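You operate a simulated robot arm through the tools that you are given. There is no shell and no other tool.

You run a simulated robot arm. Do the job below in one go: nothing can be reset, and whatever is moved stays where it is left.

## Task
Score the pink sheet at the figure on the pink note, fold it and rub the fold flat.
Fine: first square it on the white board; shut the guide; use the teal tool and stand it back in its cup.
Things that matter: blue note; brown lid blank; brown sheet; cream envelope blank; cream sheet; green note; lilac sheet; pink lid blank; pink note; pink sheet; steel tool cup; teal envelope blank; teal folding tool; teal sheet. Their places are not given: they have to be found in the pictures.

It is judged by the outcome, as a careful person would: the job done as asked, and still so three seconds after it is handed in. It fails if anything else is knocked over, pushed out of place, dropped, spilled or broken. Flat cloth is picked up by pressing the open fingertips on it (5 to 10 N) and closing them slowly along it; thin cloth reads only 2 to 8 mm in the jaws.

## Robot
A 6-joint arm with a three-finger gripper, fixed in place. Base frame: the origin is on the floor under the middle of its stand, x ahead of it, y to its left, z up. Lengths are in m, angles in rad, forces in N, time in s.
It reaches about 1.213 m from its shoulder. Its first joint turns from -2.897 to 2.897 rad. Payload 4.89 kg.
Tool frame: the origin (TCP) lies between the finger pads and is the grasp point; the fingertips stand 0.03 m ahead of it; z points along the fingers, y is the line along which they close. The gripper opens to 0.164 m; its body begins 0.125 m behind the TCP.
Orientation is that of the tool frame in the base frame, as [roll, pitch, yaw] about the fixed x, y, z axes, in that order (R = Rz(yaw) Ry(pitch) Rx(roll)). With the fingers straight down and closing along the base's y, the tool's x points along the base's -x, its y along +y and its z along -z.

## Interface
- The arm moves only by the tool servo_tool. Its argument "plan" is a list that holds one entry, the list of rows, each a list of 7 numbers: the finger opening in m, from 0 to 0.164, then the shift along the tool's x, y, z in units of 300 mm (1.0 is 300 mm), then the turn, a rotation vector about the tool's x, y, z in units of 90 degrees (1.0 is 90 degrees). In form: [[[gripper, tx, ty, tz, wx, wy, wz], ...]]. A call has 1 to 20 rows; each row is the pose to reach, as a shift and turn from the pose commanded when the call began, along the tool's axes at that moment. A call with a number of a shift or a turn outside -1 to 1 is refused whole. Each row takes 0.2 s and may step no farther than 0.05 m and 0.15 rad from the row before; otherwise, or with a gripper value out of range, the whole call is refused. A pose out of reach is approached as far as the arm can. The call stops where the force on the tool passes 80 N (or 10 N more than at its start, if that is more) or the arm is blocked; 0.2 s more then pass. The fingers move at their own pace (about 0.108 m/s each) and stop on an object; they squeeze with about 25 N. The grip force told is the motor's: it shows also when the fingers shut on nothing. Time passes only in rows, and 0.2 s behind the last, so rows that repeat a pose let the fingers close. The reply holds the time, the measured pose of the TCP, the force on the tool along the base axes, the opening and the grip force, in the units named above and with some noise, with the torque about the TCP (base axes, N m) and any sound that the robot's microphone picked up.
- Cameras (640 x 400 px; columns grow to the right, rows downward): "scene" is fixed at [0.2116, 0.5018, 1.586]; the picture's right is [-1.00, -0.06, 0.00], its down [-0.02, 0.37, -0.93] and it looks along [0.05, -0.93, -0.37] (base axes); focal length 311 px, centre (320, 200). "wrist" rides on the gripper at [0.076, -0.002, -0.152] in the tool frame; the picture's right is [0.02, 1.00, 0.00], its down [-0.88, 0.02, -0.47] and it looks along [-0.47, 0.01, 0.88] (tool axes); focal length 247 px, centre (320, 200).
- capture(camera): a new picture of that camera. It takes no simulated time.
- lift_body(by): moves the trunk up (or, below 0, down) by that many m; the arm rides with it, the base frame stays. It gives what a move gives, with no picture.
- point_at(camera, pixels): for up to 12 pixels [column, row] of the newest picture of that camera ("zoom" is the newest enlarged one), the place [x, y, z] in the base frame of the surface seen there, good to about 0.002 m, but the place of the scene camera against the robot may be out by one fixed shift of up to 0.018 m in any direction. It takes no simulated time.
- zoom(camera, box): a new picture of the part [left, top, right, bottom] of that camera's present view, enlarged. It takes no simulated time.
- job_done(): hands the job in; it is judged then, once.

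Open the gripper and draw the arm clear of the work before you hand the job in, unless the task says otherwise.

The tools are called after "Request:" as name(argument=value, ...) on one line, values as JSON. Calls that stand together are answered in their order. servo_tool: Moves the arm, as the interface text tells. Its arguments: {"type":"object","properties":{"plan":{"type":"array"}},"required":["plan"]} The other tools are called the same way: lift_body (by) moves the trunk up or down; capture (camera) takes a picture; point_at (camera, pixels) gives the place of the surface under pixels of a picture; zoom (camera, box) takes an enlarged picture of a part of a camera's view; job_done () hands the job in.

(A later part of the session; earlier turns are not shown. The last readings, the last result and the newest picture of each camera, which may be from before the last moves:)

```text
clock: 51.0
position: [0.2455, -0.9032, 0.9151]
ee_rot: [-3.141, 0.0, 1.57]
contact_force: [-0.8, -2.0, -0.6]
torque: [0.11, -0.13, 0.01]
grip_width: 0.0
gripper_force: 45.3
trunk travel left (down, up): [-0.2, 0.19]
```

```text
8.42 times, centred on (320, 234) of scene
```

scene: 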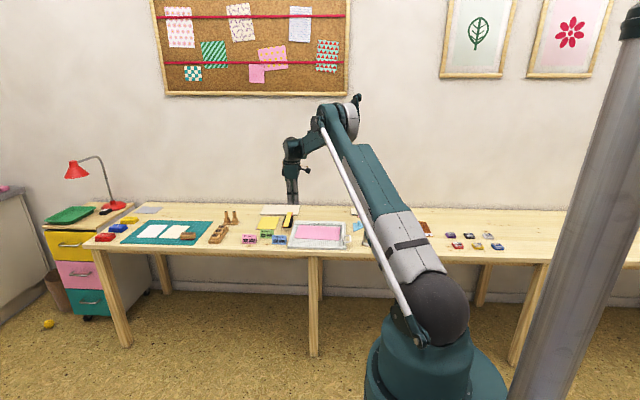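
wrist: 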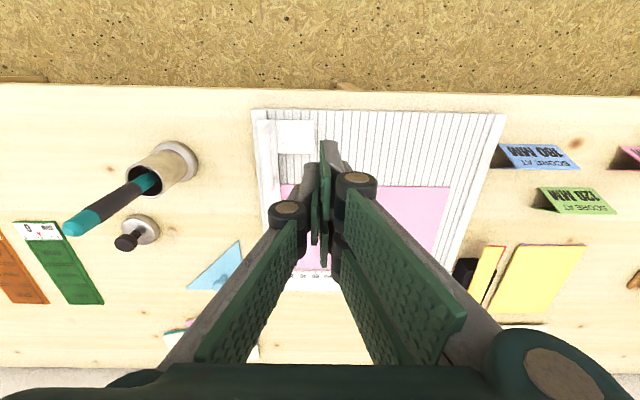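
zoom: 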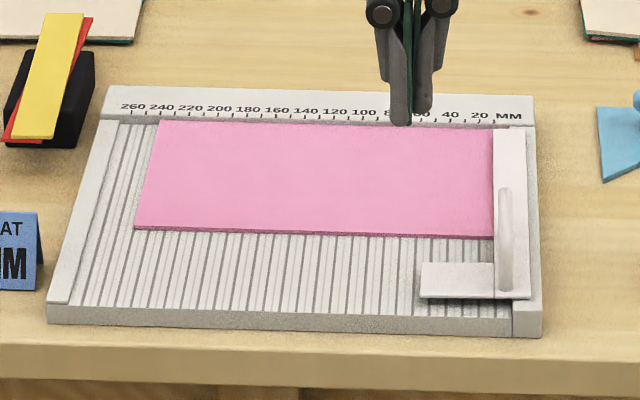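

The guide is shut flat over the zero edge with the sheet still at 0–240. Next the teal tool: I'll zoom on it in the scene and wrist views to get its axis.

Request:
zoom(camera="scene", box=[352, 208, 384, 250])

Request:
point_at(camera="zoom", pixels=[[328, 35], [328, 60], [325, 90], [323, 120], [320, 150], [312, 170], [350, 175], [270, 180], [300, 280], [300, 185], [320, 100], [340, 100]])

Request:
zoom(camera="wrist", box=[50, 130, 210, 250])

Request:
point_at(camera="zoom", pixels=[[95, 375], [150, 310], [200, 285], [240, 265], [300, 230], [360, 200], [350, 100], [410, 160], [470, 90], [560, 100], [300, 130], [400, 250]])

```text
9.52 times, centred on (368, 229) of scene
```

zoom: 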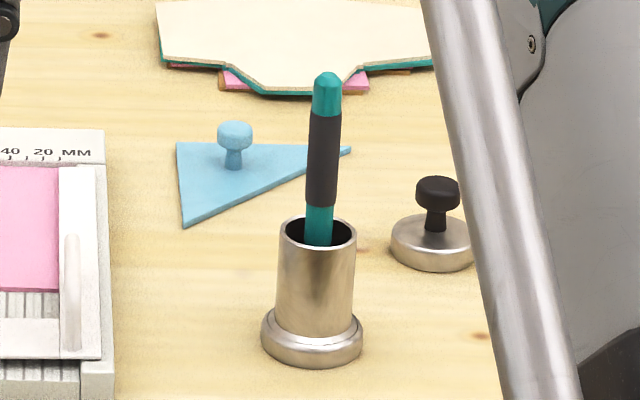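

```text
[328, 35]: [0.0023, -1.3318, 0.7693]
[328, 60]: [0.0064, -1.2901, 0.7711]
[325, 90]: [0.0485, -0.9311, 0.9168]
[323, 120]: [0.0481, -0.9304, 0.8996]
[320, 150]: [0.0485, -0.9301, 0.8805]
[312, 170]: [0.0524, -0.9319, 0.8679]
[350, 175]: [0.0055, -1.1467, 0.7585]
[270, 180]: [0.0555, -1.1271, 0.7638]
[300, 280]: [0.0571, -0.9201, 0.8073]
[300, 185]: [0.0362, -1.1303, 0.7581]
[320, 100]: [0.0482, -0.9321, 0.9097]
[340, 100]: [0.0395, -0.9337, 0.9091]
```

```text
3.33 times, centred on (130, 190) of wrist
```

zoom: 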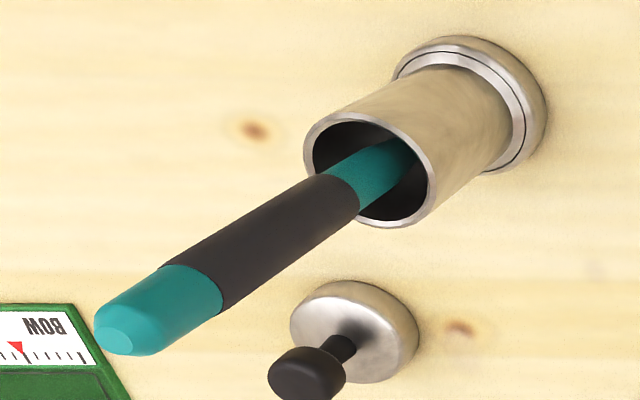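

```text
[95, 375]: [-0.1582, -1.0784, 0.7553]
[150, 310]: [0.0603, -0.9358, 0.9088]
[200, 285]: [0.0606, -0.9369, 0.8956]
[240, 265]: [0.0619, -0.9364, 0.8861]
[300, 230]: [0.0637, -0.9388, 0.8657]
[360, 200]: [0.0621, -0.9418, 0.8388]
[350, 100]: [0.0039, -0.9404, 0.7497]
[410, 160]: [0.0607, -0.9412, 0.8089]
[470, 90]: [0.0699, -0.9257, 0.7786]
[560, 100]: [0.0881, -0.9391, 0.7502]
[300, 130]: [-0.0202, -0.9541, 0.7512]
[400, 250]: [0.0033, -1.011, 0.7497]
```

The tool stands almost vertically, axis near (0.055,-0.940), dark grip from z≈0.838 to 0.895, top ≈0.92. I'll rise to z≈1.0, turn back to closing along y and move above it with the fingers open.

Request:
servo_tool(plan=[[[0.0, 0, 0, -0.14, 0, 0, 0], [0.08, 0, 0, -0.29, 0, 0, 0], [0.08, -0.01, -0.05, -0.29, 0, 0, -0.09], [0.08, -0.02, -0.11, -0.29, 0, 0, -0.18], [0.08, -0.03, -0.17, -0.29, 0, 0, -0.27], [0.08, -0.045, -0.23, -0.29, 0, 0, -0.36], [0.08, -0.06, -0.29, -0.29, 0, 0, -0.45], [0.08, -0.07, -0.35, -0.29, 0, 0, -0.54], [0.08, -0.08, -0.41, -0.29, 0, 0, -0.63], [0.08, -0.09, -0.47, -0.29, 0, 0, -0.72], [0.08, -0.1, -0.53, -0.29, 0, 0, -0.81], [0.08, -0.11, -0.58, -0.29, 0, 0, -0.9], [0.08, -0.123, -0.637, -0.29, 0, 0, -0.98], [0.08, -0.123, -0.637, -0.29, 0, 0, -1.0]]])

Request:
capture(camera="wrist")

Request:
zoom(camera="scene", box=[330, 180, 410, 255])

```text
clock: 54.0
position: [0.0547, -0.9392, 1.0033]
ee_rot: [-3.141, 0.001, -3.141]
contact_force: [0.0, -0.3, 0.5]
torque: [0.0, 0.01, 0.0]
grip_width: 0.0802
gripper_force: 0.0
trunk travel left (down, up): [-0.2, 0.19]
```

```text
taken
```

wrist: 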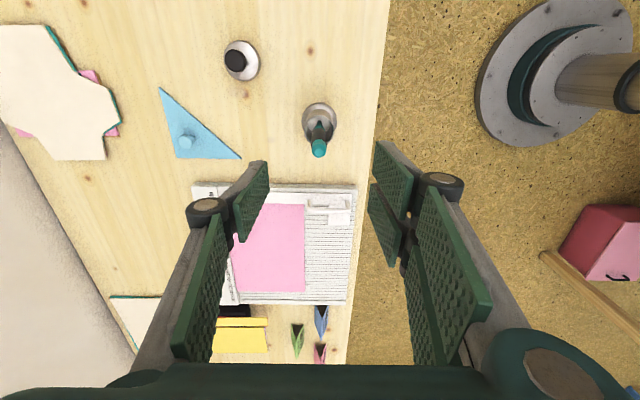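

```text
5.33 times, centred on (370, 218) of scene
```

zoom: 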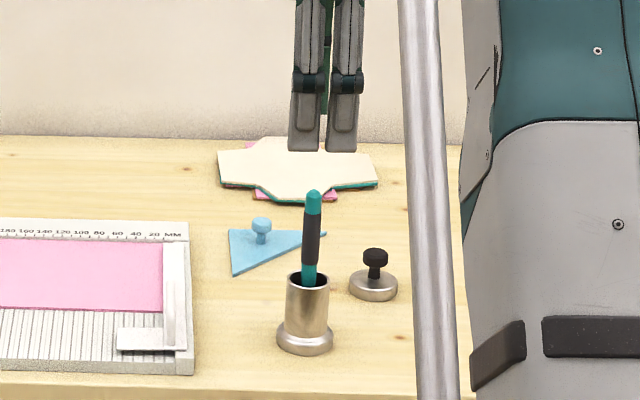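

I'll zoom in on the tool from above and measure its top, axis and the cup rim.

Request:
zoom(camera="wrist", box=[290, 95, 350, 165])

Request:
point_at(camera="zoom", pixels=[[320, 320], [320, 300], [320, 280], [318, 240], [316, 210], [316, 185], [316, 160], [240, 60], [400, 90], [320, 40], [300, 300], [350, 300]])

```text
5.71 times, centred on (320, 130) of wrist
```

zoom: 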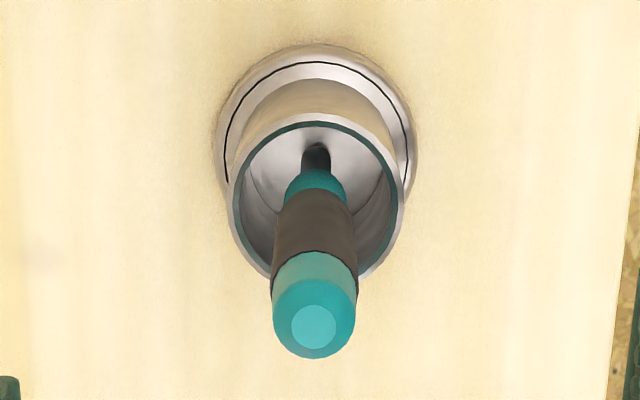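

```text
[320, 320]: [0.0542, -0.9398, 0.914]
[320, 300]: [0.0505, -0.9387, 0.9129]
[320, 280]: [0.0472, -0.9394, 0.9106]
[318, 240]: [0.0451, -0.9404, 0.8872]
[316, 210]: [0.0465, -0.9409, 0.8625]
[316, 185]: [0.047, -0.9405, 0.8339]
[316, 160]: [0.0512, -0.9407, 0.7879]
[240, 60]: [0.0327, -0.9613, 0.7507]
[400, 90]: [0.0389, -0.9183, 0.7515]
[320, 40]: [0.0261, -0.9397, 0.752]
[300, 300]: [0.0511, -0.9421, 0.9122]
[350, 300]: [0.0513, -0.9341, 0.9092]
```

Tool top at (0.054,-0.940,0.914), diameter ≈16.5 mm, rim z≈0.82. I'll descend with open fingers to TCP z≈0.866 around the grip.

Request:
servo_tool(plan=[[[0.08, 0, -0.003, 0.13, 0, 0, 0], [0.08, 0, -0.003, 0.26, 0, 0, 0], [0.08, 0, -0.003, 0.38, 0, 0, 0], [0.08, 0, -0.003, 0.457, 0, 0, 0], [0.08, 0, -0.003, 0.457, 0, 0, 0]]])

Request:
zoom(camera="scene", box=[340, 195, 395, 255])

Request:
capture(camera="wrist")

```text
clock: 55.2
position: [0.0553, -0.9411, 0.8651]
ee_rot: [-3.141, 0.0, 3.139]
contact_force: [-0.2, -0.5, -0.4]
torque: [0.04, 0.04, -0.01]
grip_width: 0.0799
gripper_force: 0.0
trunk travel left (down, up): [-0.2, 0.19]
```

```text
6.67 times, centred on (368, 225) of scene
```

zoom: 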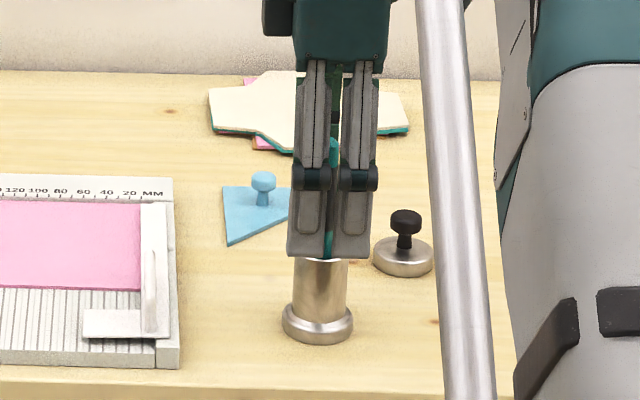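

```text
taken
```

wrist: 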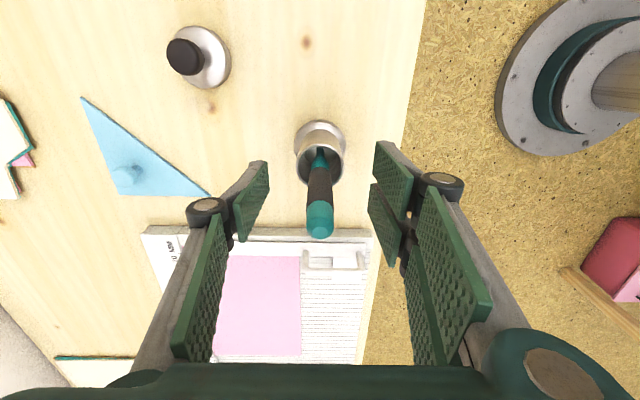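

The grip is centred between the pads. I'll close the fingers slowly.

Request:
servo_tool(plan=[[[0.05, 0, 0, 0, 0, 0, 0], [0.035, 0, 0, 0, 0, 0, 0], [0.02, 0, 0, 0, 0, 0, 0], [0.01, 0, 0, 0, 0, 0, 0], [0.0, 0, 0, 0, 0, 0, 0], [0.0, 0, 0, 0, 0, 0, 0]]])

Request:
capture(camera="wrist")

Request:
zoom(camera="scene", box=[340, 195, 395, 255])

```text
clock: 56.6
position: [0.0565, -0.9398, 0.8665]
ee_rot: [-3.142, 0.001, 3.139]
contact_force: [0.2, -0.4, 0.1]
torque: [0.01, -0.01, 0.01]
grip_width: 0.0149
gripper_force: 24.6
trunk travel left (down, up): [-0.2, 0.19]
```

```text
taken
```

wrist: 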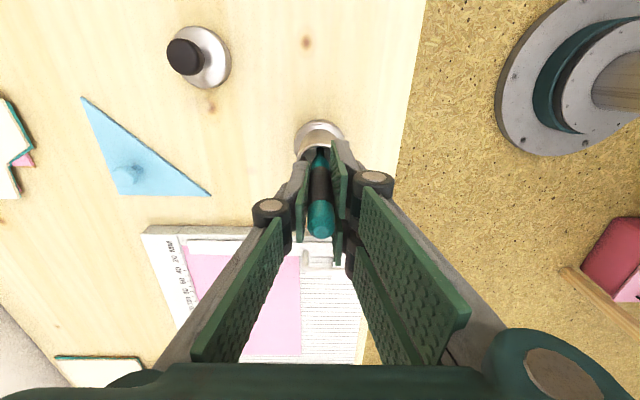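

```text
6.67 times, centred on (368, 225) of scene
```

zoom: 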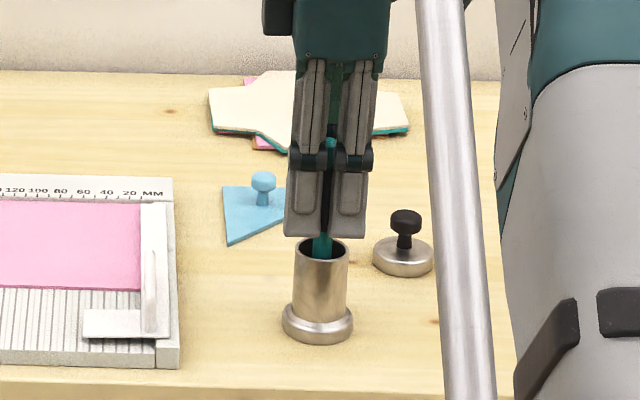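

Gripped at 14.9 mm width, 25 N. I'll lift it straight up 150 mm out of the cup.

Request:
servo_tool(plan=[[[0.0, 0, 0, -0.05, 0, 0, 0], [0.0, 0, 0, -0.16, 0, 0, 0], [0.0, 0, 0, -0.28, 0, 0, 0], [0.0, 0, 0, -0.4, 0, 0, 0], [0.0, 0, 0, -0.5, 0, 0, 0], [0.0, 0, 0, -0.5, 0, 0, 0]]])

Request:
zoom(camera="scene", box=[330, 170, 405, 255])

Request:
capture(camera="wrist")

```text
clock: 58.0
position: [0.056, -0.9393, 1.0182]
ee_rot: [3.14, 0.0, 3.139]
contact_force: [0.6, 0.1, -0.9]
torque: [-0.08, 0.01, -0.02]
grip_width: 0.0149
gripper_force: 24.7
trunk travel left (down, up): [-0.2, 0.19]
```

```text
4.71 times, centred on (368, 212) of scene
```

zoom: 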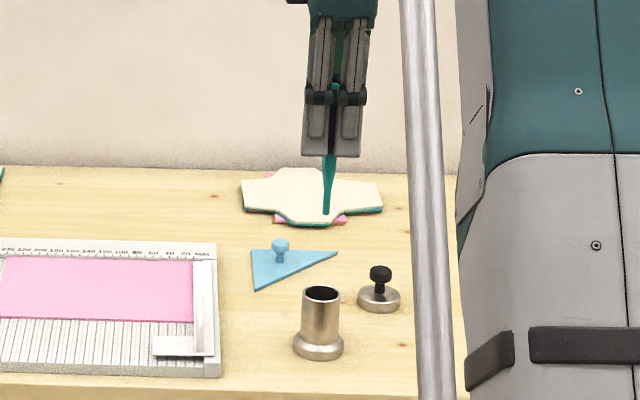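

```text
taken
```

wrist: 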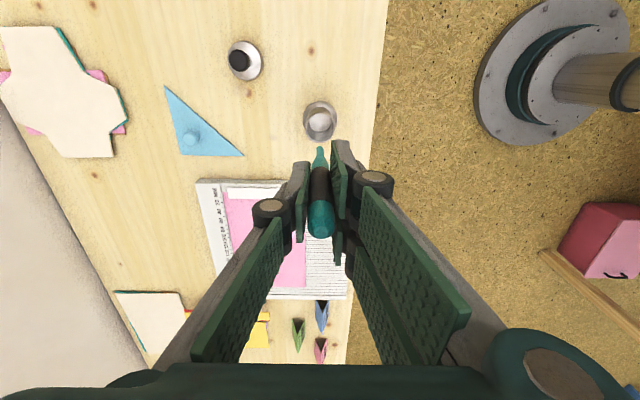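

The tool is out with a tapered teal tip at (325,213) of the zoom. I'll measure the tip and shaft position in both views.

Request:
zoom(camera="scene", box=[355, 180, 385, 220])

Request:
point_at(camera="zoom", pixels=[[297, 350], [298, 340], [300, 320], [302, 290], [304, 270], [306, 250], [306, 235], [312, 20]])

Request:
zoom(camera="wrist", box=[290, 135, 350, 250])

Request:
point_at(camera="zoom", pixels=[[318, 48], [318, 55], [318, 65], [318, 80], [318, 95], [320, 150], [320, 300]])

```text
10.00 times, centred on (370, 200) of scene
```

zoom: 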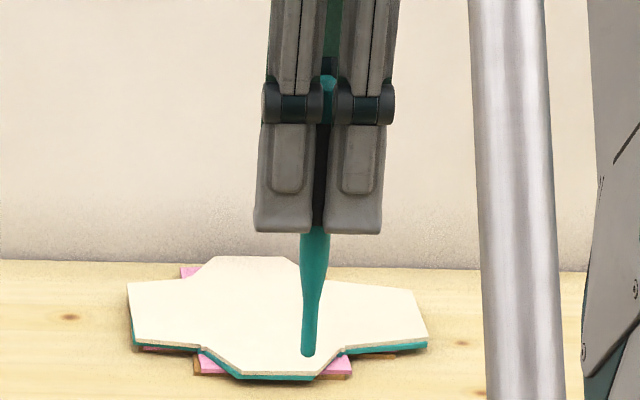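

```text
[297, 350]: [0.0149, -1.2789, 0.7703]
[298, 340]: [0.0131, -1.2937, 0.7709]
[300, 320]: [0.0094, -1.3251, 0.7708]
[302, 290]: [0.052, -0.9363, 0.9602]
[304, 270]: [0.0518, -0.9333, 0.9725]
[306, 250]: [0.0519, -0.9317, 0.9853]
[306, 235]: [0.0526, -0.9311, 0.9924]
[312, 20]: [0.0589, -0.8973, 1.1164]
```

```text
3.48 times, centred on (320, 192) of wrist
```

zoom: 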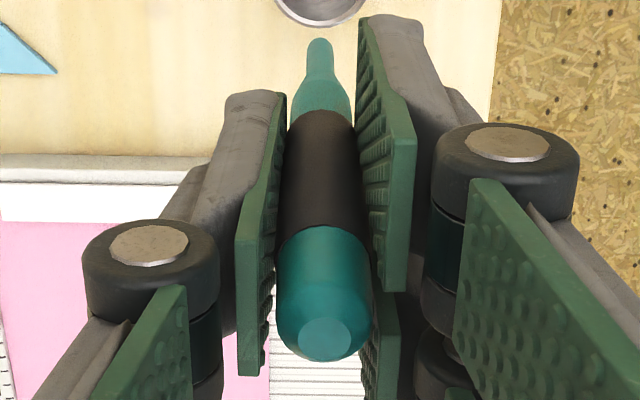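

```text
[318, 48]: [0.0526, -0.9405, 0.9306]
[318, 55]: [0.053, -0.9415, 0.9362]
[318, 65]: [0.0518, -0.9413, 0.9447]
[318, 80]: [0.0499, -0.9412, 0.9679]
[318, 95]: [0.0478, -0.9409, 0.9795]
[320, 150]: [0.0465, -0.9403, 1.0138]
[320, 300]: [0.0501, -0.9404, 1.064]
```

I'll measure the tip again with better pixels (the tip is at (308,350) in that scene zoom).

Request:
zoom(camera="scene", box=[355, 180, 385, 220])

Request:
point_at(camera="zoom", pixels=[[308, 354], [308, 350], [309, 340], [310, 320], [311, 300], [314, 270], [316, 245]])

Request:
zoom(camera="wrist", box=[305, 140, 335, 160])

Request:
point_at(camera="zoom", pixels=[[320, 140], [320, 150], [320, 165], [320, 200], [320, 260]])

```text
10.00 times, centred on (370, 200) of scene
```

zoom: 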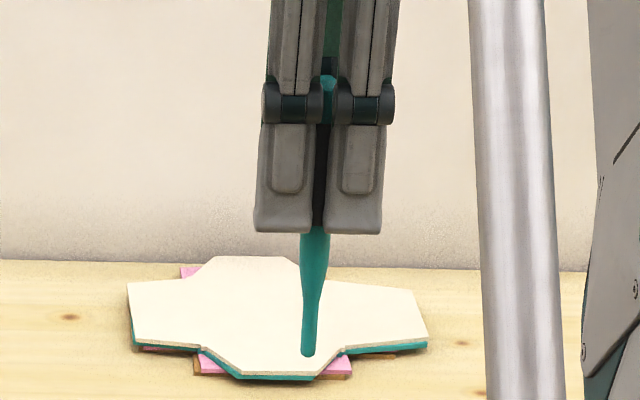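

```text
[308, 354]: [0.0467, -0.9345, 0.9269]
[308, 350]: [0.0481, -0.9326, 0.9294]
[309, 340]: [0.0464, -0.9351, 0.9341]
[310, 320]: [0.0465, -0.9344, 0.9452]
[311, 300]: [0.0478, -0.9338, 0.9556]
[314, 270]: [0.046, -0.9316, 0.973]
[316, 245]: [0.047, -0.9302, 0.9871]
```

```text
16.00 times, centred on (320, 150) of wrist
```

zoom: 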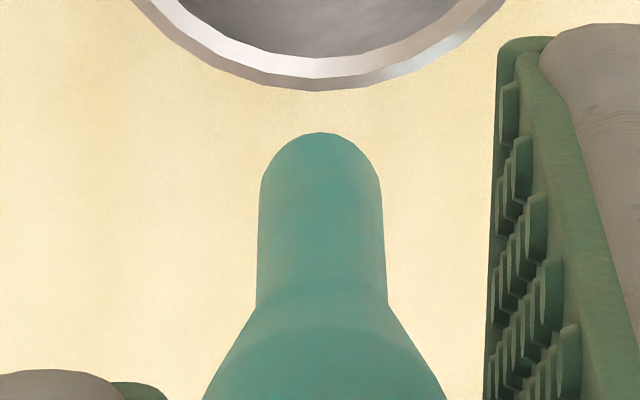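

```text
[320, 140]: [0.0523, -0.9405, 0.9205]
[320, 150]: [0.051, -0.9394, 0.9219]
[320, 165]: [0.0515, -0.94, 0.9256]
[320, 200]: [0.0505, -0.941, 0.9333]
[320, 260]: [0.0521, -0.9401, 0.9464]
```

The tip is at about TCP + (0,0,-0.099), nearly vertical, tip radius ≈4 mm. I'll carry the tool over the sheet's near edge at the 160 line (x≈0.3428, y≈-0.968) with the tip ~85 mm above it.

Request:
servo_tool(plan=[[[0.0, -0.14, -0.013, 0.0, 0, 0, 0], [0.0, -0.28, -0.026, 0.03, 0, 0, 0], [0.0, -0.42, -0.04, 0.06, 0, 0, 0], [0.0, -0.56, -0.053, 0.1, 0, 0, 0], [0.0, -0.7, -0.067, 0.14, 0, 0, 0], [0.0, -0.84, -0.08, 0.18, 0, 0, 0], [0.0, -0.9563, -0.093, 0.22, 0, 0, 0], [0.0, -0.9563, -0.093, 0.22, 0, 0, 0]]])

Request:
capture(camera="wrist")

Request:
zoom(camera="scene", box=[275, 180, 365, 255])

```text
clock: 59.8
position: [0.3425, -0.9677, 0.9513]
ee_rot: [-3.14, -0.001, -3.141]
contact_force: [0.4, -0.5, -0.4]
torque: [0.01, 0.07, -0.02]
grip_width: 0.015
gripper_force: 25.0
trunk travel left (down, up): [-0.2, 0.19]
```

```text
taken
```

wrist: 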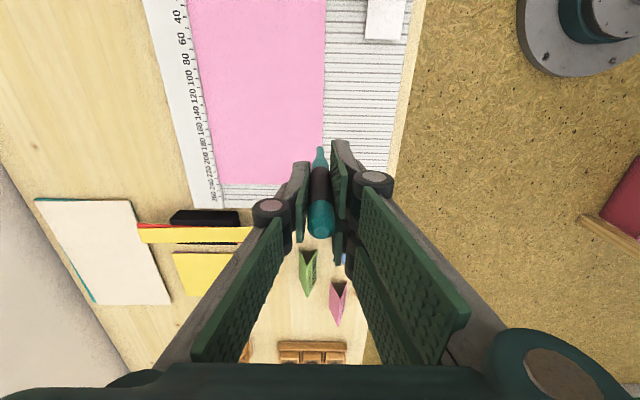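

```text
5.33 times, centred on (320, 218) of scene
```

zoom: 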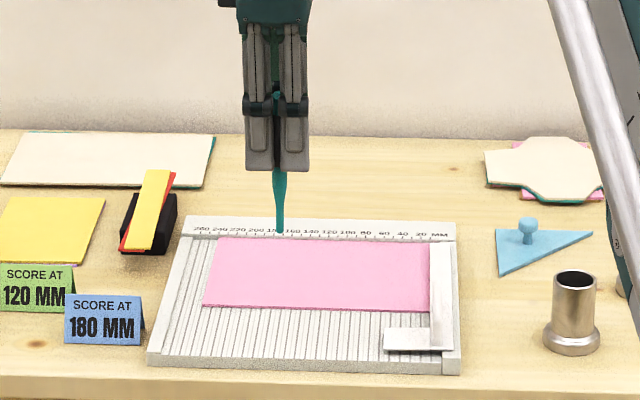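

I'll zoom on the scale's 140–180 region and the sheet edges from the wrist to fix the 160 line precisely.

Request:
zoom(camera="wrist", box=[170, 80, 250, 210])

Request:
zoom(camera="wrist", box=[190, 100, 240, 135])

Request:
zoom(camera="wrist", box=[295, 110, 345, 145])

```text
3.08 times, centred on (210, 145) of wrist
```

zoom: 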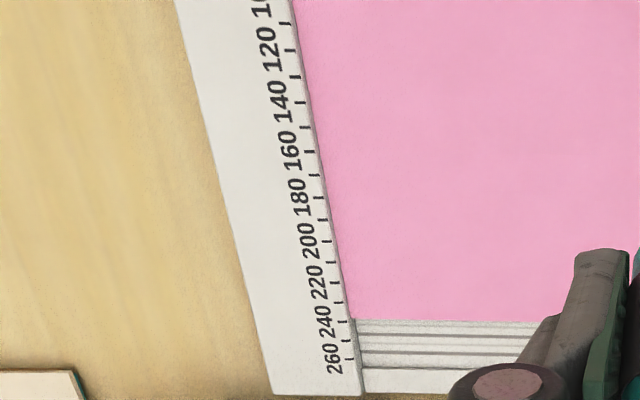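

```text
11.43 times, centred on (215, 118) of wrist
```

zoom: 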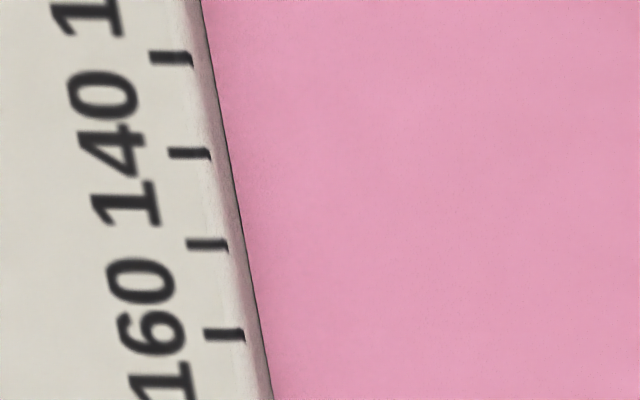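

```text
11.43 times, centred on (320, 128) of wrist
```

zoom: 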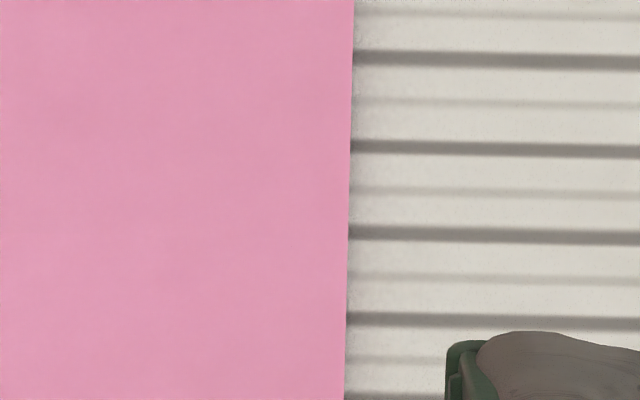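

The 160 tick is at (225,335) of the second zoom. I'll take its position and those of the grooves right of the sheet.

Request:
point_at(camera="zoom", pixels=[[500, 60], [500, 149], [500, 235], [400, 319], [352, 100], [346, 300], [340, 300], [600, 235], [400, 235]])

Request:
zoom(camera="wrist", box=[190, 100, 240, 135])

Request:
point_at(camera="zoom", pixels=[[225, 335], [208, 244], [190, 153], [172, 58], [245, 335], [260, 335], [290, 335]])

Request:
zoom(camera="wrist", box=[200, 130, 250, 190])

Request:
point_at(camera="zoom", pixels=[[300, 360], [400, 360], [500, 362], [300, 380], [500, 380]])

```text
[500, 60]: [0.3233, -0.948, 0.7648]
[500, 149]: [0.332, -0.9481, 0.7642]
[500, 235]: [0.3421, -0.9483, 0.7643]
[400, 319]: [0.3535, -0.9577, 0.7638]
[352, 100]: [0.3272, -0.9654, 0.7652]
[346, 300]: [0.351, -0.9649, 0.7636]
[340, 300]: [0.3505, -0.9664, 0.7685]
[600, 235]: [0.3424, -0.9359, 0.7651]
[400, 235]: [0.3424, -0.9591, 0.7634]
```

```text
11.43 times, centred on (215, 118) of wrist
```

zoom: 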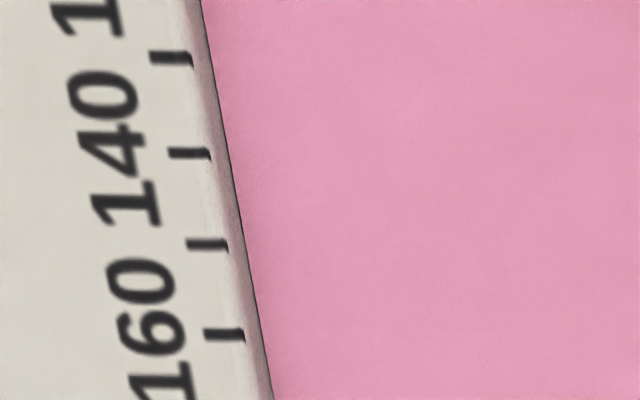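

```text
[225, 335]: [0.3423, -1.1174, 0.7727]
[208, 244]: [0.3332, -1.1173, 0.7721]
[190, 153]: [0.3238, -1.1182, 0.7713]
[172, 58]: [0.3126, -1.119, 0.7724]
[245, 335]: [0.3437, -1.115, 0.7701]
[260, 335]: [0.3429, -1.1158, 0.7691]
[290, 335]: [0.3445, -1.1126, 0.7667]
```

```text
6.67 times, centred on (225, 160) of wrist
```

zoom: 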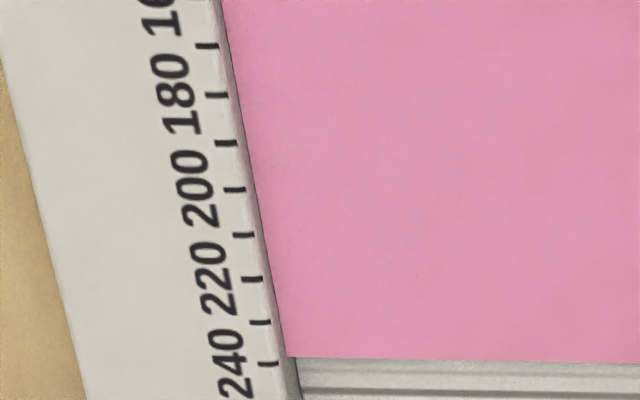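

```text
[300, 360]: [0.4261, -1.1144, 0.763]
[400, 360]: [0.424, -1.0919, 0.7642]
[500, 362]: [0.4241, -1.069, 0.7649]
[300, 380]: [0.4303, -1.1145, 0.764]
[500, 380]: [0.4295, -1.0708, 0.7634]
```

The 160 tick and groove are at x≈0.3424. I'll lower the tip to ~4 mm above the sheet near its edge and check the alignment visually.

Request:
servo_tool(plan=[[[0.0, 0, 0, 0.12, 0, 0, 0], [0.0, 0, 0, 0.22, 0, 0, 0], [0.0, 0, 0, 0.266, 0, 0, 0], [0.0, 0, 0, 0.266, 0, 0, 0]]])

Request:
capture(camera="wrist")

Request:
zoom(camera="scene", box=[295, 210, 345, 250])

Request:
zoom(camera="wrist", box=[230, 110, 370, 200])

```text
clock: 60.8
position: [0.3429, -0.9678, 0.8697]
ee_rot: [-3.141, 0.001, 3.141]
contact_force: [-0.9, 0.8, -0.8]
torque: [-0.02, 0.0, -0.01]
grip_width: 0.0148
gripper_force: 24.8
trunk travel left (down, up): [-0.2, 0.19]
```

```text
taken
```

wrist: 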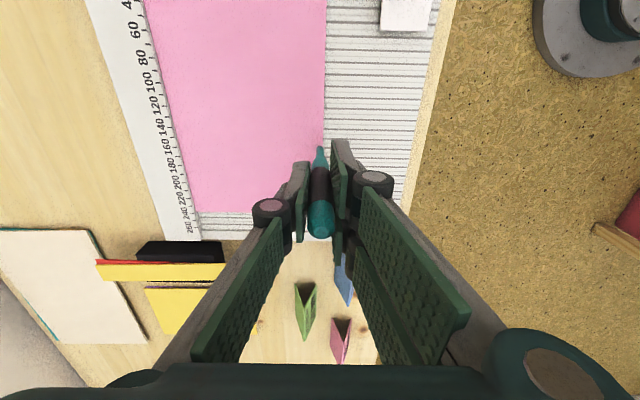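

```text
10.00 times, centred on (320, 230) of scene
```

zoom: 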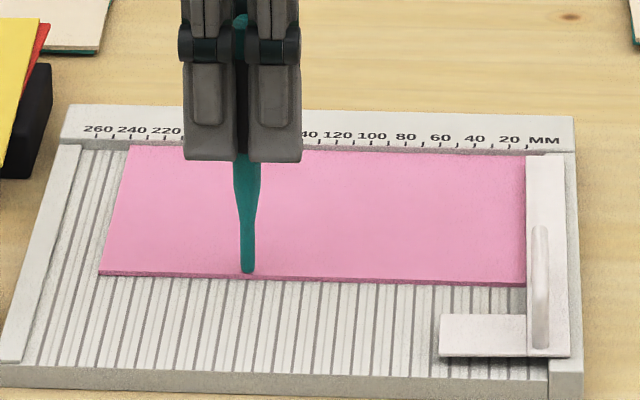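

```text
4.44 times, centred on (300, 155) of wrist
```

zoom: 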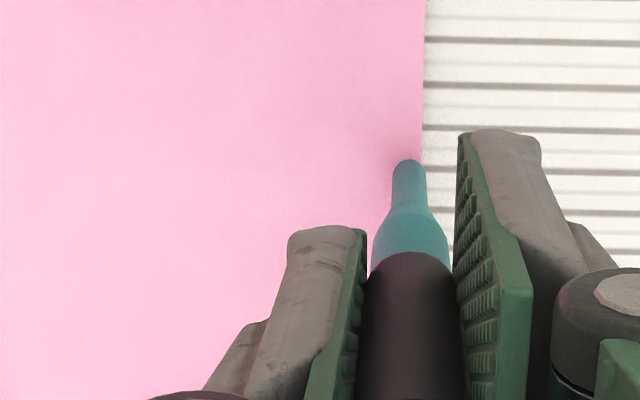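

I'll zoom the scene around the tip to compare it with the grooves, and measure the tip and groove x in that same picture.

Request:
zoom(camera="scene", box=[303, 228, 327, 250])

Request:
point_at(camera="zoom", pixels=[[258, 160], [258, 140], [258, 110], [258, 80], [258, 40], [235, 260], [252, 260], [270, 260], [287, 260], [220, 260], [300, 260], [205, 260]])

Request:
zoom(camera="wrist", box=[300, 135, 345, 165])

Request:
point_at(camera="zoom", pixels=[[310, 160], [310, 190], [310, 220], [310, 250], [200, 150], [380, 60], [420, 60], [420, 136], [420, 30]])

```text
16.00 times, centred on (315, 239) of scene
```

zoom: 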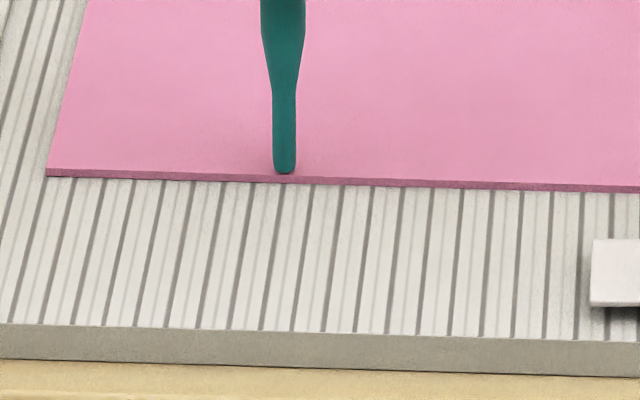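

```text
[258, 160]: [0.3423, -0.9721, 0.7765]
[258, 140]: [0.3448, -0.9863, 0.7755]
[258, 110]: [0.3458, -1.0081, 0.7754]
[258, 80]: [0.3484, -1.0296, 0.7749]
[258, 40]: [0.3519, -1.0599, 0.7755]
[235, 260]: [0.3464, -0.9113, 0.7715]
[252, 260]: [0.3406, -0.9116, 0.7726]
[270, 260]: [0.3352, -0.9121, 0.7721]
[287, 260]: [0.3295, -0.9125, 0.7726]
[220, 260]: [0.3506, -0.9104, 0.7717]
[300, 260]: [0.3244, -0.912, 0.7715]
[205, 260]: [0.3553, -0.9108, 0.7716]
```

```text
13.33 times, centred on (322, 150) of wrist
```

zoom: 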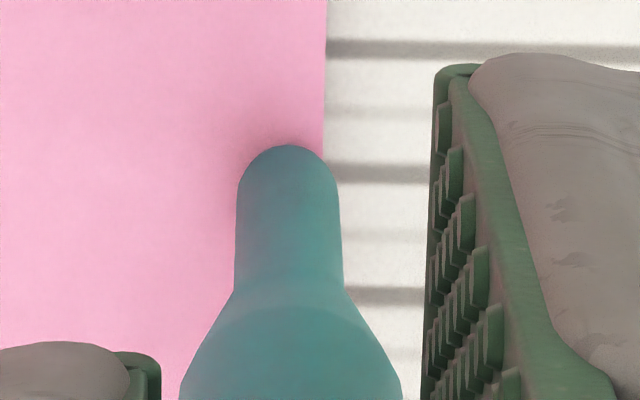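

```text
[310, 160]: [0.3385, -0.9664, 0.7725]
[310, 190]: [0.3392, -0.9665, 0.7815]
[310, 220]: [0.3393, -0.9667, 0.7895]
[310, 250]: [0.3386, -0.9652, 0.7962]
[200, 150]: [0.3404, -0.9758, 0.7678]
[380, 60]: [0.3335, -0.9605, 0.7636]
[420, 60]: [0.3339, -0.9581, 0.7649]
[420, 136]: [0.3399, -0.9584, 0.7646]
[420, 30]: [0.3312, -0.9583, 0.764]
```

The tip lines up with the 160 groove (eighth groove from the 240 edge) and sits ~2.5 mm inside the near edge. I'll lower it to contact in small steps.

Request:
servo_tool(plan=[[[0.0, 0, 0, 0.007, 0, 0, 0], [0.0, 0, 0, 0.011, 0, 0, 0], [0.0, 0, 0, 0.011, 0, 0, 0]]])

Request:
servo_tool(plan=[[[0.0, 0, 0, 0.003, 0, 0, 0], [0.0, 0, 0, 0.003, 0, 0, 0]]])

Request:
servo_tool(plan=[[[0.0, 0, 0, 0.0025, 0, 0, 0], [0.0, 0, 0, 0.0025, 0, 0, 0]]])

```text
clock: 61.6
position: [0.3436, -0.9674, 0.8675]
ee_rot: [3.14, 0.001, 3.14]
contact_force: [-0.5, 0.2, 17.9]
torque: [0.01, 0.02, -0.03]
grip_width: 0.0146
gripper_force: 24.9
trunk travel left (down, up): [-0.2, 0.19]
```

```text
clock: 62.2
position: [0.3432, -0.9684, 0.8658]
ee_rot: [-3.14, -0.002, 3.139]
contact_force: [-2.0, -0.5, 19.3]
torque: [-0.05, 0.21, 0.01]
grip_width: 0.0145
gripper_force: 25.1
trunk travel left (down, up): [-0.2, 0.19]
```

```text
clock: 62.8
position: [0.3439, -0.967, 0.8673]
ee_rot: [3.141, 0.0, 3.139]
contact_force: [-3.1, 1.0, 20.7]
torque: [-0.01, 0.24, 0.04]
grip_width: 0.0143
gripper_force: 25.1
trunk travel left (down, up): [-0.2, 0.19]
```

Contact came earlier: now 20.7 N. I'll raise slightly to bring the pressure to around 8–10 N.

Request:
servo_tool(plan=[[[0.0, 0, 0, -0.002, 0, 0, 0], [0.0, 0, 0, -0.002, 0, 0, 0]]])

Request:
zoom(camera="scene", box=[303, 228, 327, 250])

```text
clock: 63.4
position: [0.3423, -0.9667, 0.8669]
ee_rot: [-3.141, -0.001, 3.141]
contact_force: [-0.4, 0.7, 12.6]
torque: [0.07, 0.05, 0.01]
grip_width: 0.0144
gripper_force: 25.3
trunk travel left (down, up): [-0.2, 0.19]
```

```text
16.00 times, centred on (315, 239) of scene
```

zoom: 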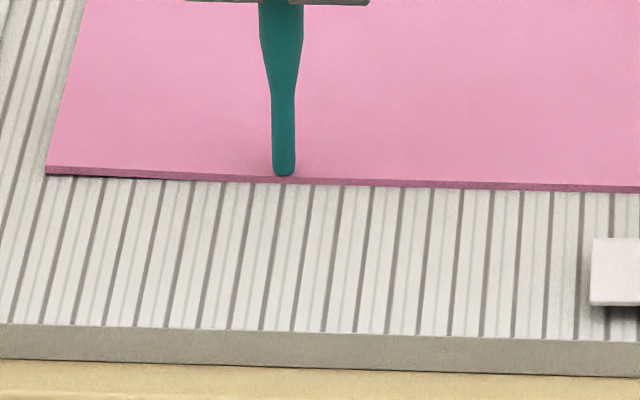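

At 12.6 N the tip rests on the 160 line. I'll drag it toward the fence (-y) in 5 mm rows for 70 mm and check force and alignment.

Request:
servo_tool(plan=[[[0.0, 0, -0.0167, -0.0007, 0, 0, 0], [0.0, 0, -0.0333, -0.0007, 0, 0, 0], [0.0, 0, -0.05, -0.0007, 0, 0, 0], [0.0, 0, -0.0667, -0.0007, 0, 0, 0], [0.0, 0, -0.0833, -0.0007, 0, 0, 0], [0.0, 0, -0.1, -0.0007, 0, 0, 0], [0.0, 0, -0.1167, -0.0007, 0, 0, 0], [0.0, 0, -0.1333, -0.0007, 0, 0, 0], [0.0, 0, -0.15, -0.0007, 0, 0, 0], [0.0, 0, -0.1667, -0.0007, 0, 0, 0], [0.0, 0, -0.1833, -0.0007, 0, 0, 0], [0.0, 0, -0.2, -0.0007, 0, 0, 0], [0.0, 0, -0.2167, -0.0007, 0, 0, 0], [0.0, 0, -0.2333, -0.0007, 0, 0, 0]]])

Request:
zoom(camera="scene", box=[295, 215, 345, 250])

Request:
capture(camera="wrist")

```text
clock: 66.4
position: [0.3408, -1.0379, 0.8669]
ee_rot: [-3.141, -0.001, 3.139]
contact_force: [0.0, 2.0, 3.3]
torque: [0.12, 0.03, 0.01]
grip_width: 0.0143
gripper_force: 24.5
trunk travel left (down, up): [-0.2, 0.19]
```

```text
11.43 times, centred on (320, 232) of scene
```

zoom: 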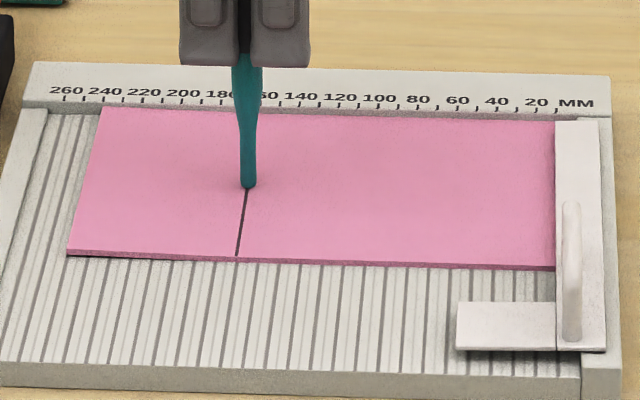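

```text
taken
```

wrist: 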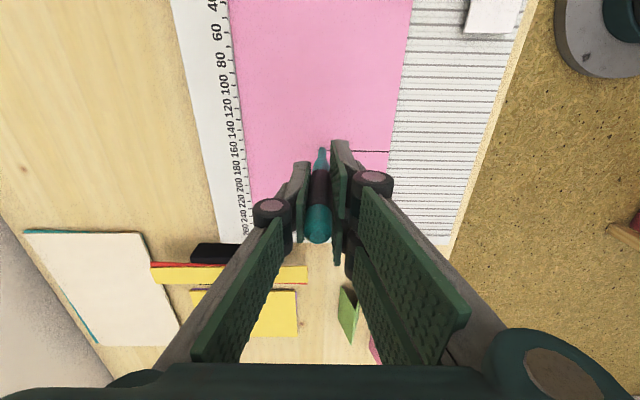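

A dark score line follows the tip along 160 (from (236,255) to (247,185)). Force fell to 3.3 N, so I'll press 0.4 mm more and continue toward the fence.

Request:
servo_tool(plan=[[[0.0, 0, -0.0067, 0.0012, 0, 0, 0], [0.0, 0, -0.0233, 0.0014, 0, 0, 0], [0.0, 0, -0.04, 0.0014, 0, 0, 0], [0.0, 0, -0.0567, 0.0014, 0, 0, 0], [0.0, 0, -0.0733, 0.0014, 0, 0, 0], [0.0, 0, -0.09, 0.0014, 0, 0, 0], [0.0, 0, -0.1067, 0.0014, 0, 0, 0], [0.0, 0, -0.1233, 0.0014, 0, 0, 0], [0.0, 0, -0.14, 0.0014, 0, 0, 0], [0.0, 0, -0.1567, 0.0014, 0, 0, 0], [0.0, 0, -0.1733, 0.0014, 0, 0, 0], [0.0, 0, -0.19, 0.0014, 0, 0, 0], [0.0, 0, -0.2067, 0.0014, 0, 0, 0], [0.0, 0, -0.2233, 0.0014, 0, 0, 0]]])

Request:
zoom(camera="scene", box=[295, 215, 345, 250])

Request:
capture(camera="wrist")

```text
clock: 69.4
position: [0.3423, -1.1034, 0.8659]
ee_rot: [-3.141, 0.0, -3.141]
contact_force: [0.4, 2.1, 6.2]
torque: [0.25, -0.03, -0.01]
grip_width: 0.0145
gripper_force: 24.3
trunk travel left (down, up): [-0.2, 0.19]
```

```text
11.43 times, centred on (320, 232) of scene
```

zoom: 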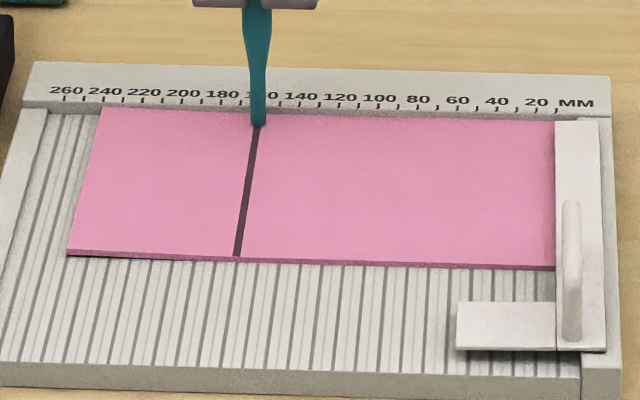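

```text
taken
```

wrist: 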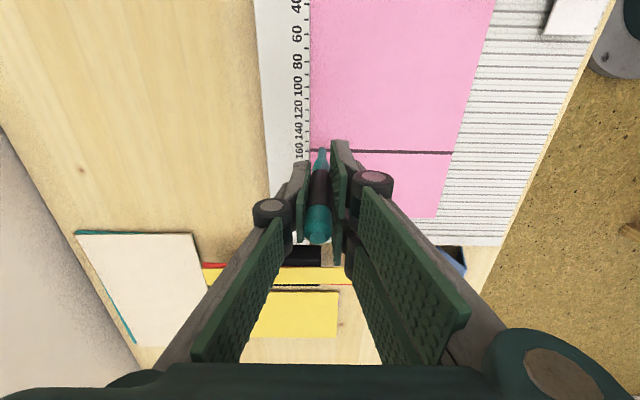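

The score is now a bold full line on the 160 mark. I'll run the last ~5 mm to the fence, then lift.

Request:
servo_tool(plan=[[[0.0, 0, -0.007, 0, 0, 0, 0], [0.0, 0, -0.014, 0, 0, 0, 0], [0.0, 0, -0.018, 0, 0, 0, 0]]])

Request:
zoom(camera="scene", box=[295, 215, 345, 250])

```text
clock: 70.2
position: [0.3431, -1.109, 0.8662]
ee_rot: [-3.141, 0.0, -3.141]
contact_force: [0.9, 3.2, 7.6]
torque: [0.28, -0.04, 0.01]
grip_width: 0.0143
gripper_force: 24.8
trunk travel left (down, up): [-0.2, 0.19]
```

```text
11.43 times, centred on (320, 232) of scene
```

zoom: 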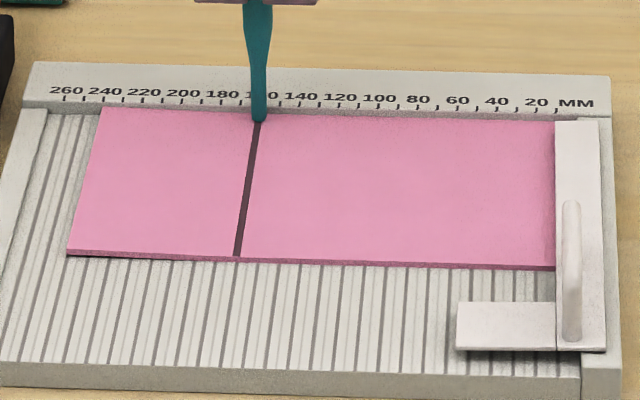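

Scoring is complete to the fence. I'll lift the tool 60 mm and look at the flap edge, which seems to show a shadow below it.

Request:
servo_tool(plan=[[[0.0, 0, 0.003, -0.03, 0, 0, 0], [0.0, 0, 0.01, -0.15, 0, 0, 0], [0.0, 0, 0.02, -0.28, 0, 0, 0]]])

Request:
zoom(camera="scene", box=[297, 220, 325, 245])

Request:
capture(camera="wrist")

Request:
zoom(camera="wrist", box=[280, 90, 480, 250])

```text
clock: 71.0
position: [0.3439, -1.1049, 0.9486]
ee_rot: [-3.14, 0.0, 3.14]
contact_force: [1.3, -1.0, -1.4]
torque: [0.15, 0.06, 0.0]
grip_width: 0.0143
gripper_force: 25.5
trunk travel left (down, up): [-0.2, 0.19]
```

```text
16.00 times, centred on (311, 232) of scene
```

zoom: 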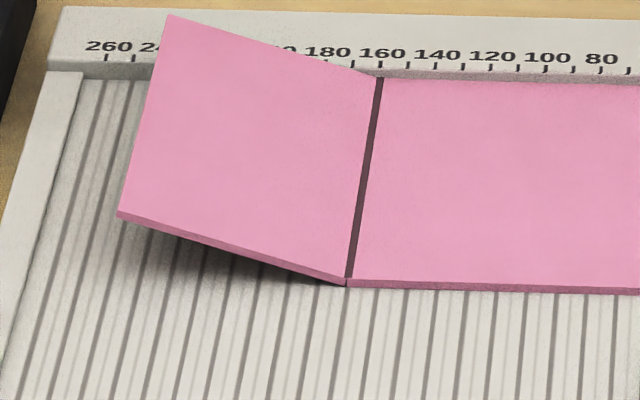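

```text
taken
```

wrist: 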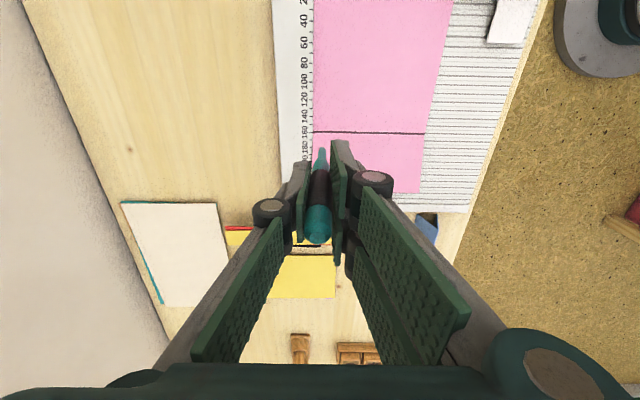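

```text
2.50 times, centred on (380, 170) of wrist
```

zoom: 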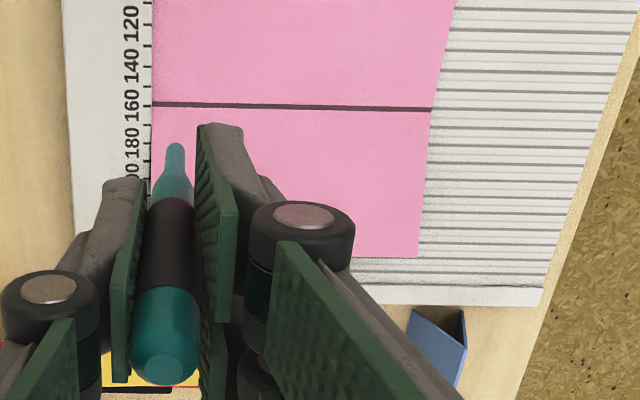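

The flap has sprung up by itself along the score. I'll measure its raised edge.

Request:
zoom(camera="scene", box=[297, 220, 325, 245])

Request:
point_at(camera="zoom", pixels=[[125, 210], [172, 22], [150, 110], [340, 272], [370, 90], [250, 150], [380, 80], [350, 270], [400, 200]])

Request:
zoom(camera="wrist", box=[280, 90, 480, 250])

Request:
point_at(camera="zoom", pixels=[[415, 252], [370, 252], [420, 200], [430, 112], [160, 112], [430, 90], [420, 107], [300, 104]])

```text
16.00 times, centred on (311, 232) of scene
```

zoom: 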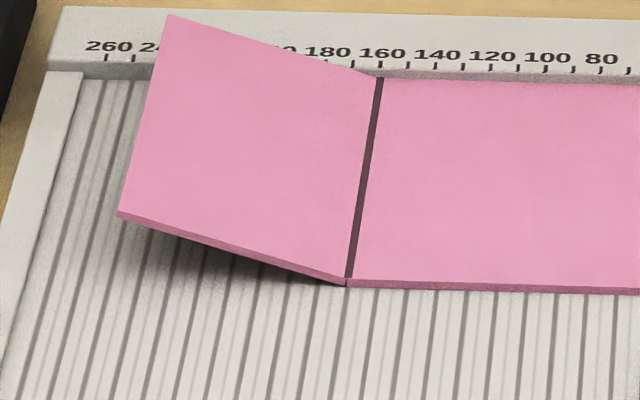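

```text
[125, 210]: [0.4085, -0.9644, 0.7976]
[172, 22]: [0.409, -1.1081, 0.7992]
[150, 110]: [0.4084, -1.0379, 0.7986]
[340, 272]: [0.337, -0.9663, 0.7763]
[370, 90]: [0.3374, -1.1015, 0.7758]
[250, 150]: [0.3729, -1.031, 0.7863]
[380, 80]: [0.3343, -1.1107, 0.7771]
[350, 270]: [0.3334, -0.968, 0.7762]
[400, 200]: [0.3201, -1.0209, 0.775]
```

```text
2.50 times, centred on (380, 170) of wrist
```

zoom: 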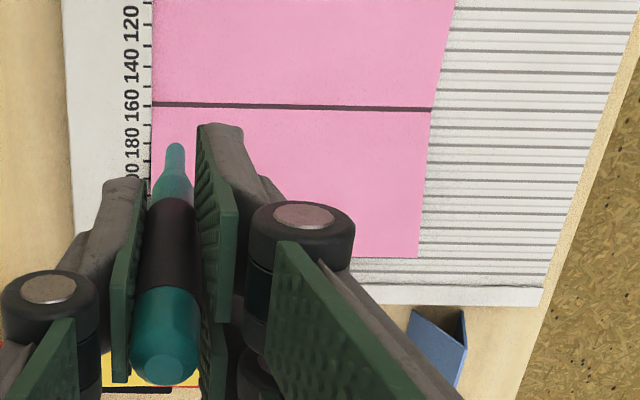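

```text
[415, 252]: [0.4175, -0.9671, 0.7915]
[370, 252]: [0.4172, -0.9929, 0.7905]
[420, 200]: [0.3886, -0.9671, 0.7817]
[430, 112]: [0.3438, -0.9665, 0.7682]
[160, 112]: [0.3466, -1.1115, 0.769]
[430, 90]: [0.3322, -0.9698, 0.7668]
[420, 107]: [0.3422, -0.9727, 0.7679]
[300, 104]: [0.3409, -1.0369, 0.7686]
```

The flap stands at ~17.6° with its edge at x≈0.419, z≈0.79; the crease is at x≈0.342. I'll move the tool to the +x side of that edge at mid-width (x≈0.440, y≈-1.04) and lower the tip to z≈0.787.

Request:
servo_tool(plan=[[[0.0, -0.11, 0.07, 0, 0, 0, 0], [0.0, -0.22, 0.14, 0, 0, 0, 0], [0.0, -0.324, 0.2147, 0, 0, 0, 0], [0.0, -0.324, 0.2147, 0.1, 0, 0, 0], [0.0, -0.324, 0.2147, 0.208, 0, 0, 0], [0.0, -0.324, 0.2147, 0.208, 0, 0, 0]]])

Request:
zoom(camera="scene", box=[285, 210, 330, 245])

Request:
capture(camera="wrist")

```text
clock: 72.4
position: [0.4413, -1.0405, 0.8879]
ee_rot: [-3.141, 0.0, 3.139]
contact_force: [-0.4, 0.4, -1.1]
torque: [0.0, 0.04, -0.02]
grip_width: 0.0145
gripper_force: 25.2
trunk travel left (down, up): [-0.2, 0.19]
```

```text
11.43 times, centred on (308, 228) of scene
```

zoom: 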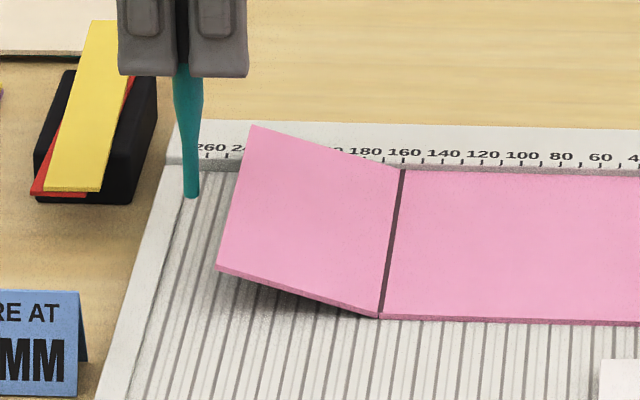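

```text
taken
```

wrist: 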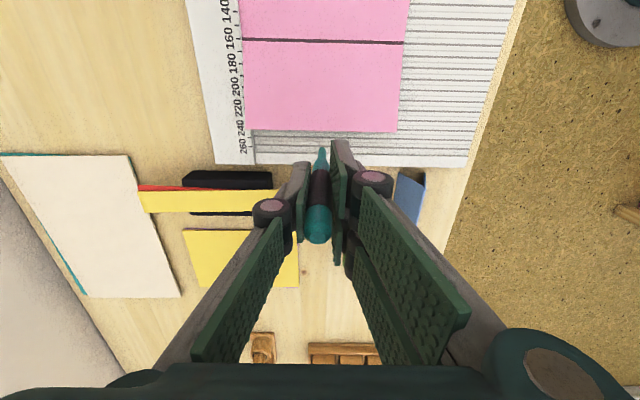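

The tip is clear of the edge on the +x side. I'll lower ~4 mm, come in to touch the edge, and sweep it upward along the arc to ~40°, then check.

Request:
servo_tool(plan=[[[0.0, 0.02, 0, 0.0143, 0, 0, 0], [0.0, 0.045, 0, 0.0143, 0, 0, 0], [0.0, 0.062, 0, 0.0143, 0, 0, 0], [0.0, 0.068, 0, -0.002, 0, 0, 0], [0.0, 0.0743, 0, -0.0177, 0, 0, 0], [0.0, 0.082, 0, -0.033, 0, 0, 0], [0.0, 0.091, 0, -0.0483, 0, 0, 0], [0.0, 0.101, 0, -0.0623, 0, 0, 0], [0.0, 0.1117, 0, -0.0763, 0, 0, 0]]])

Request:
zoom(camera="scene", box=[285, 205, 335, 245])

```text
clock: 74.4
position: [0.4063, -1.0394, 0.9098]
ee_rot: [-3.141, 0.001, 3.139]
contact_force: [0.9, 0.2, -0.6]
torque: [0.0, 0.02, 0.0]
grip_width: 0.0145
gripper_force: 24.9
trunk travel left (down, up): [-0.2, 0.19]
```

```text
10.00 times, centred on (310, 225) of scene
```

zoom: 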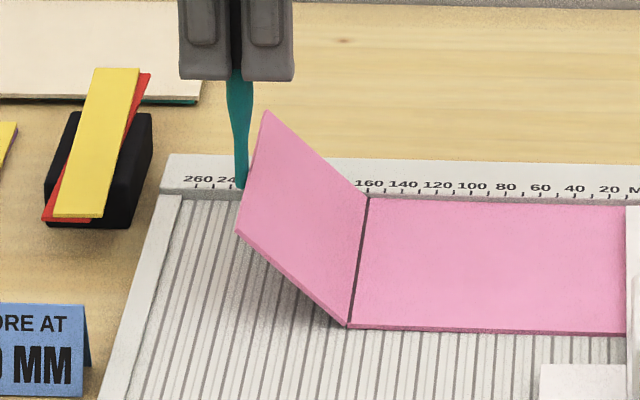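

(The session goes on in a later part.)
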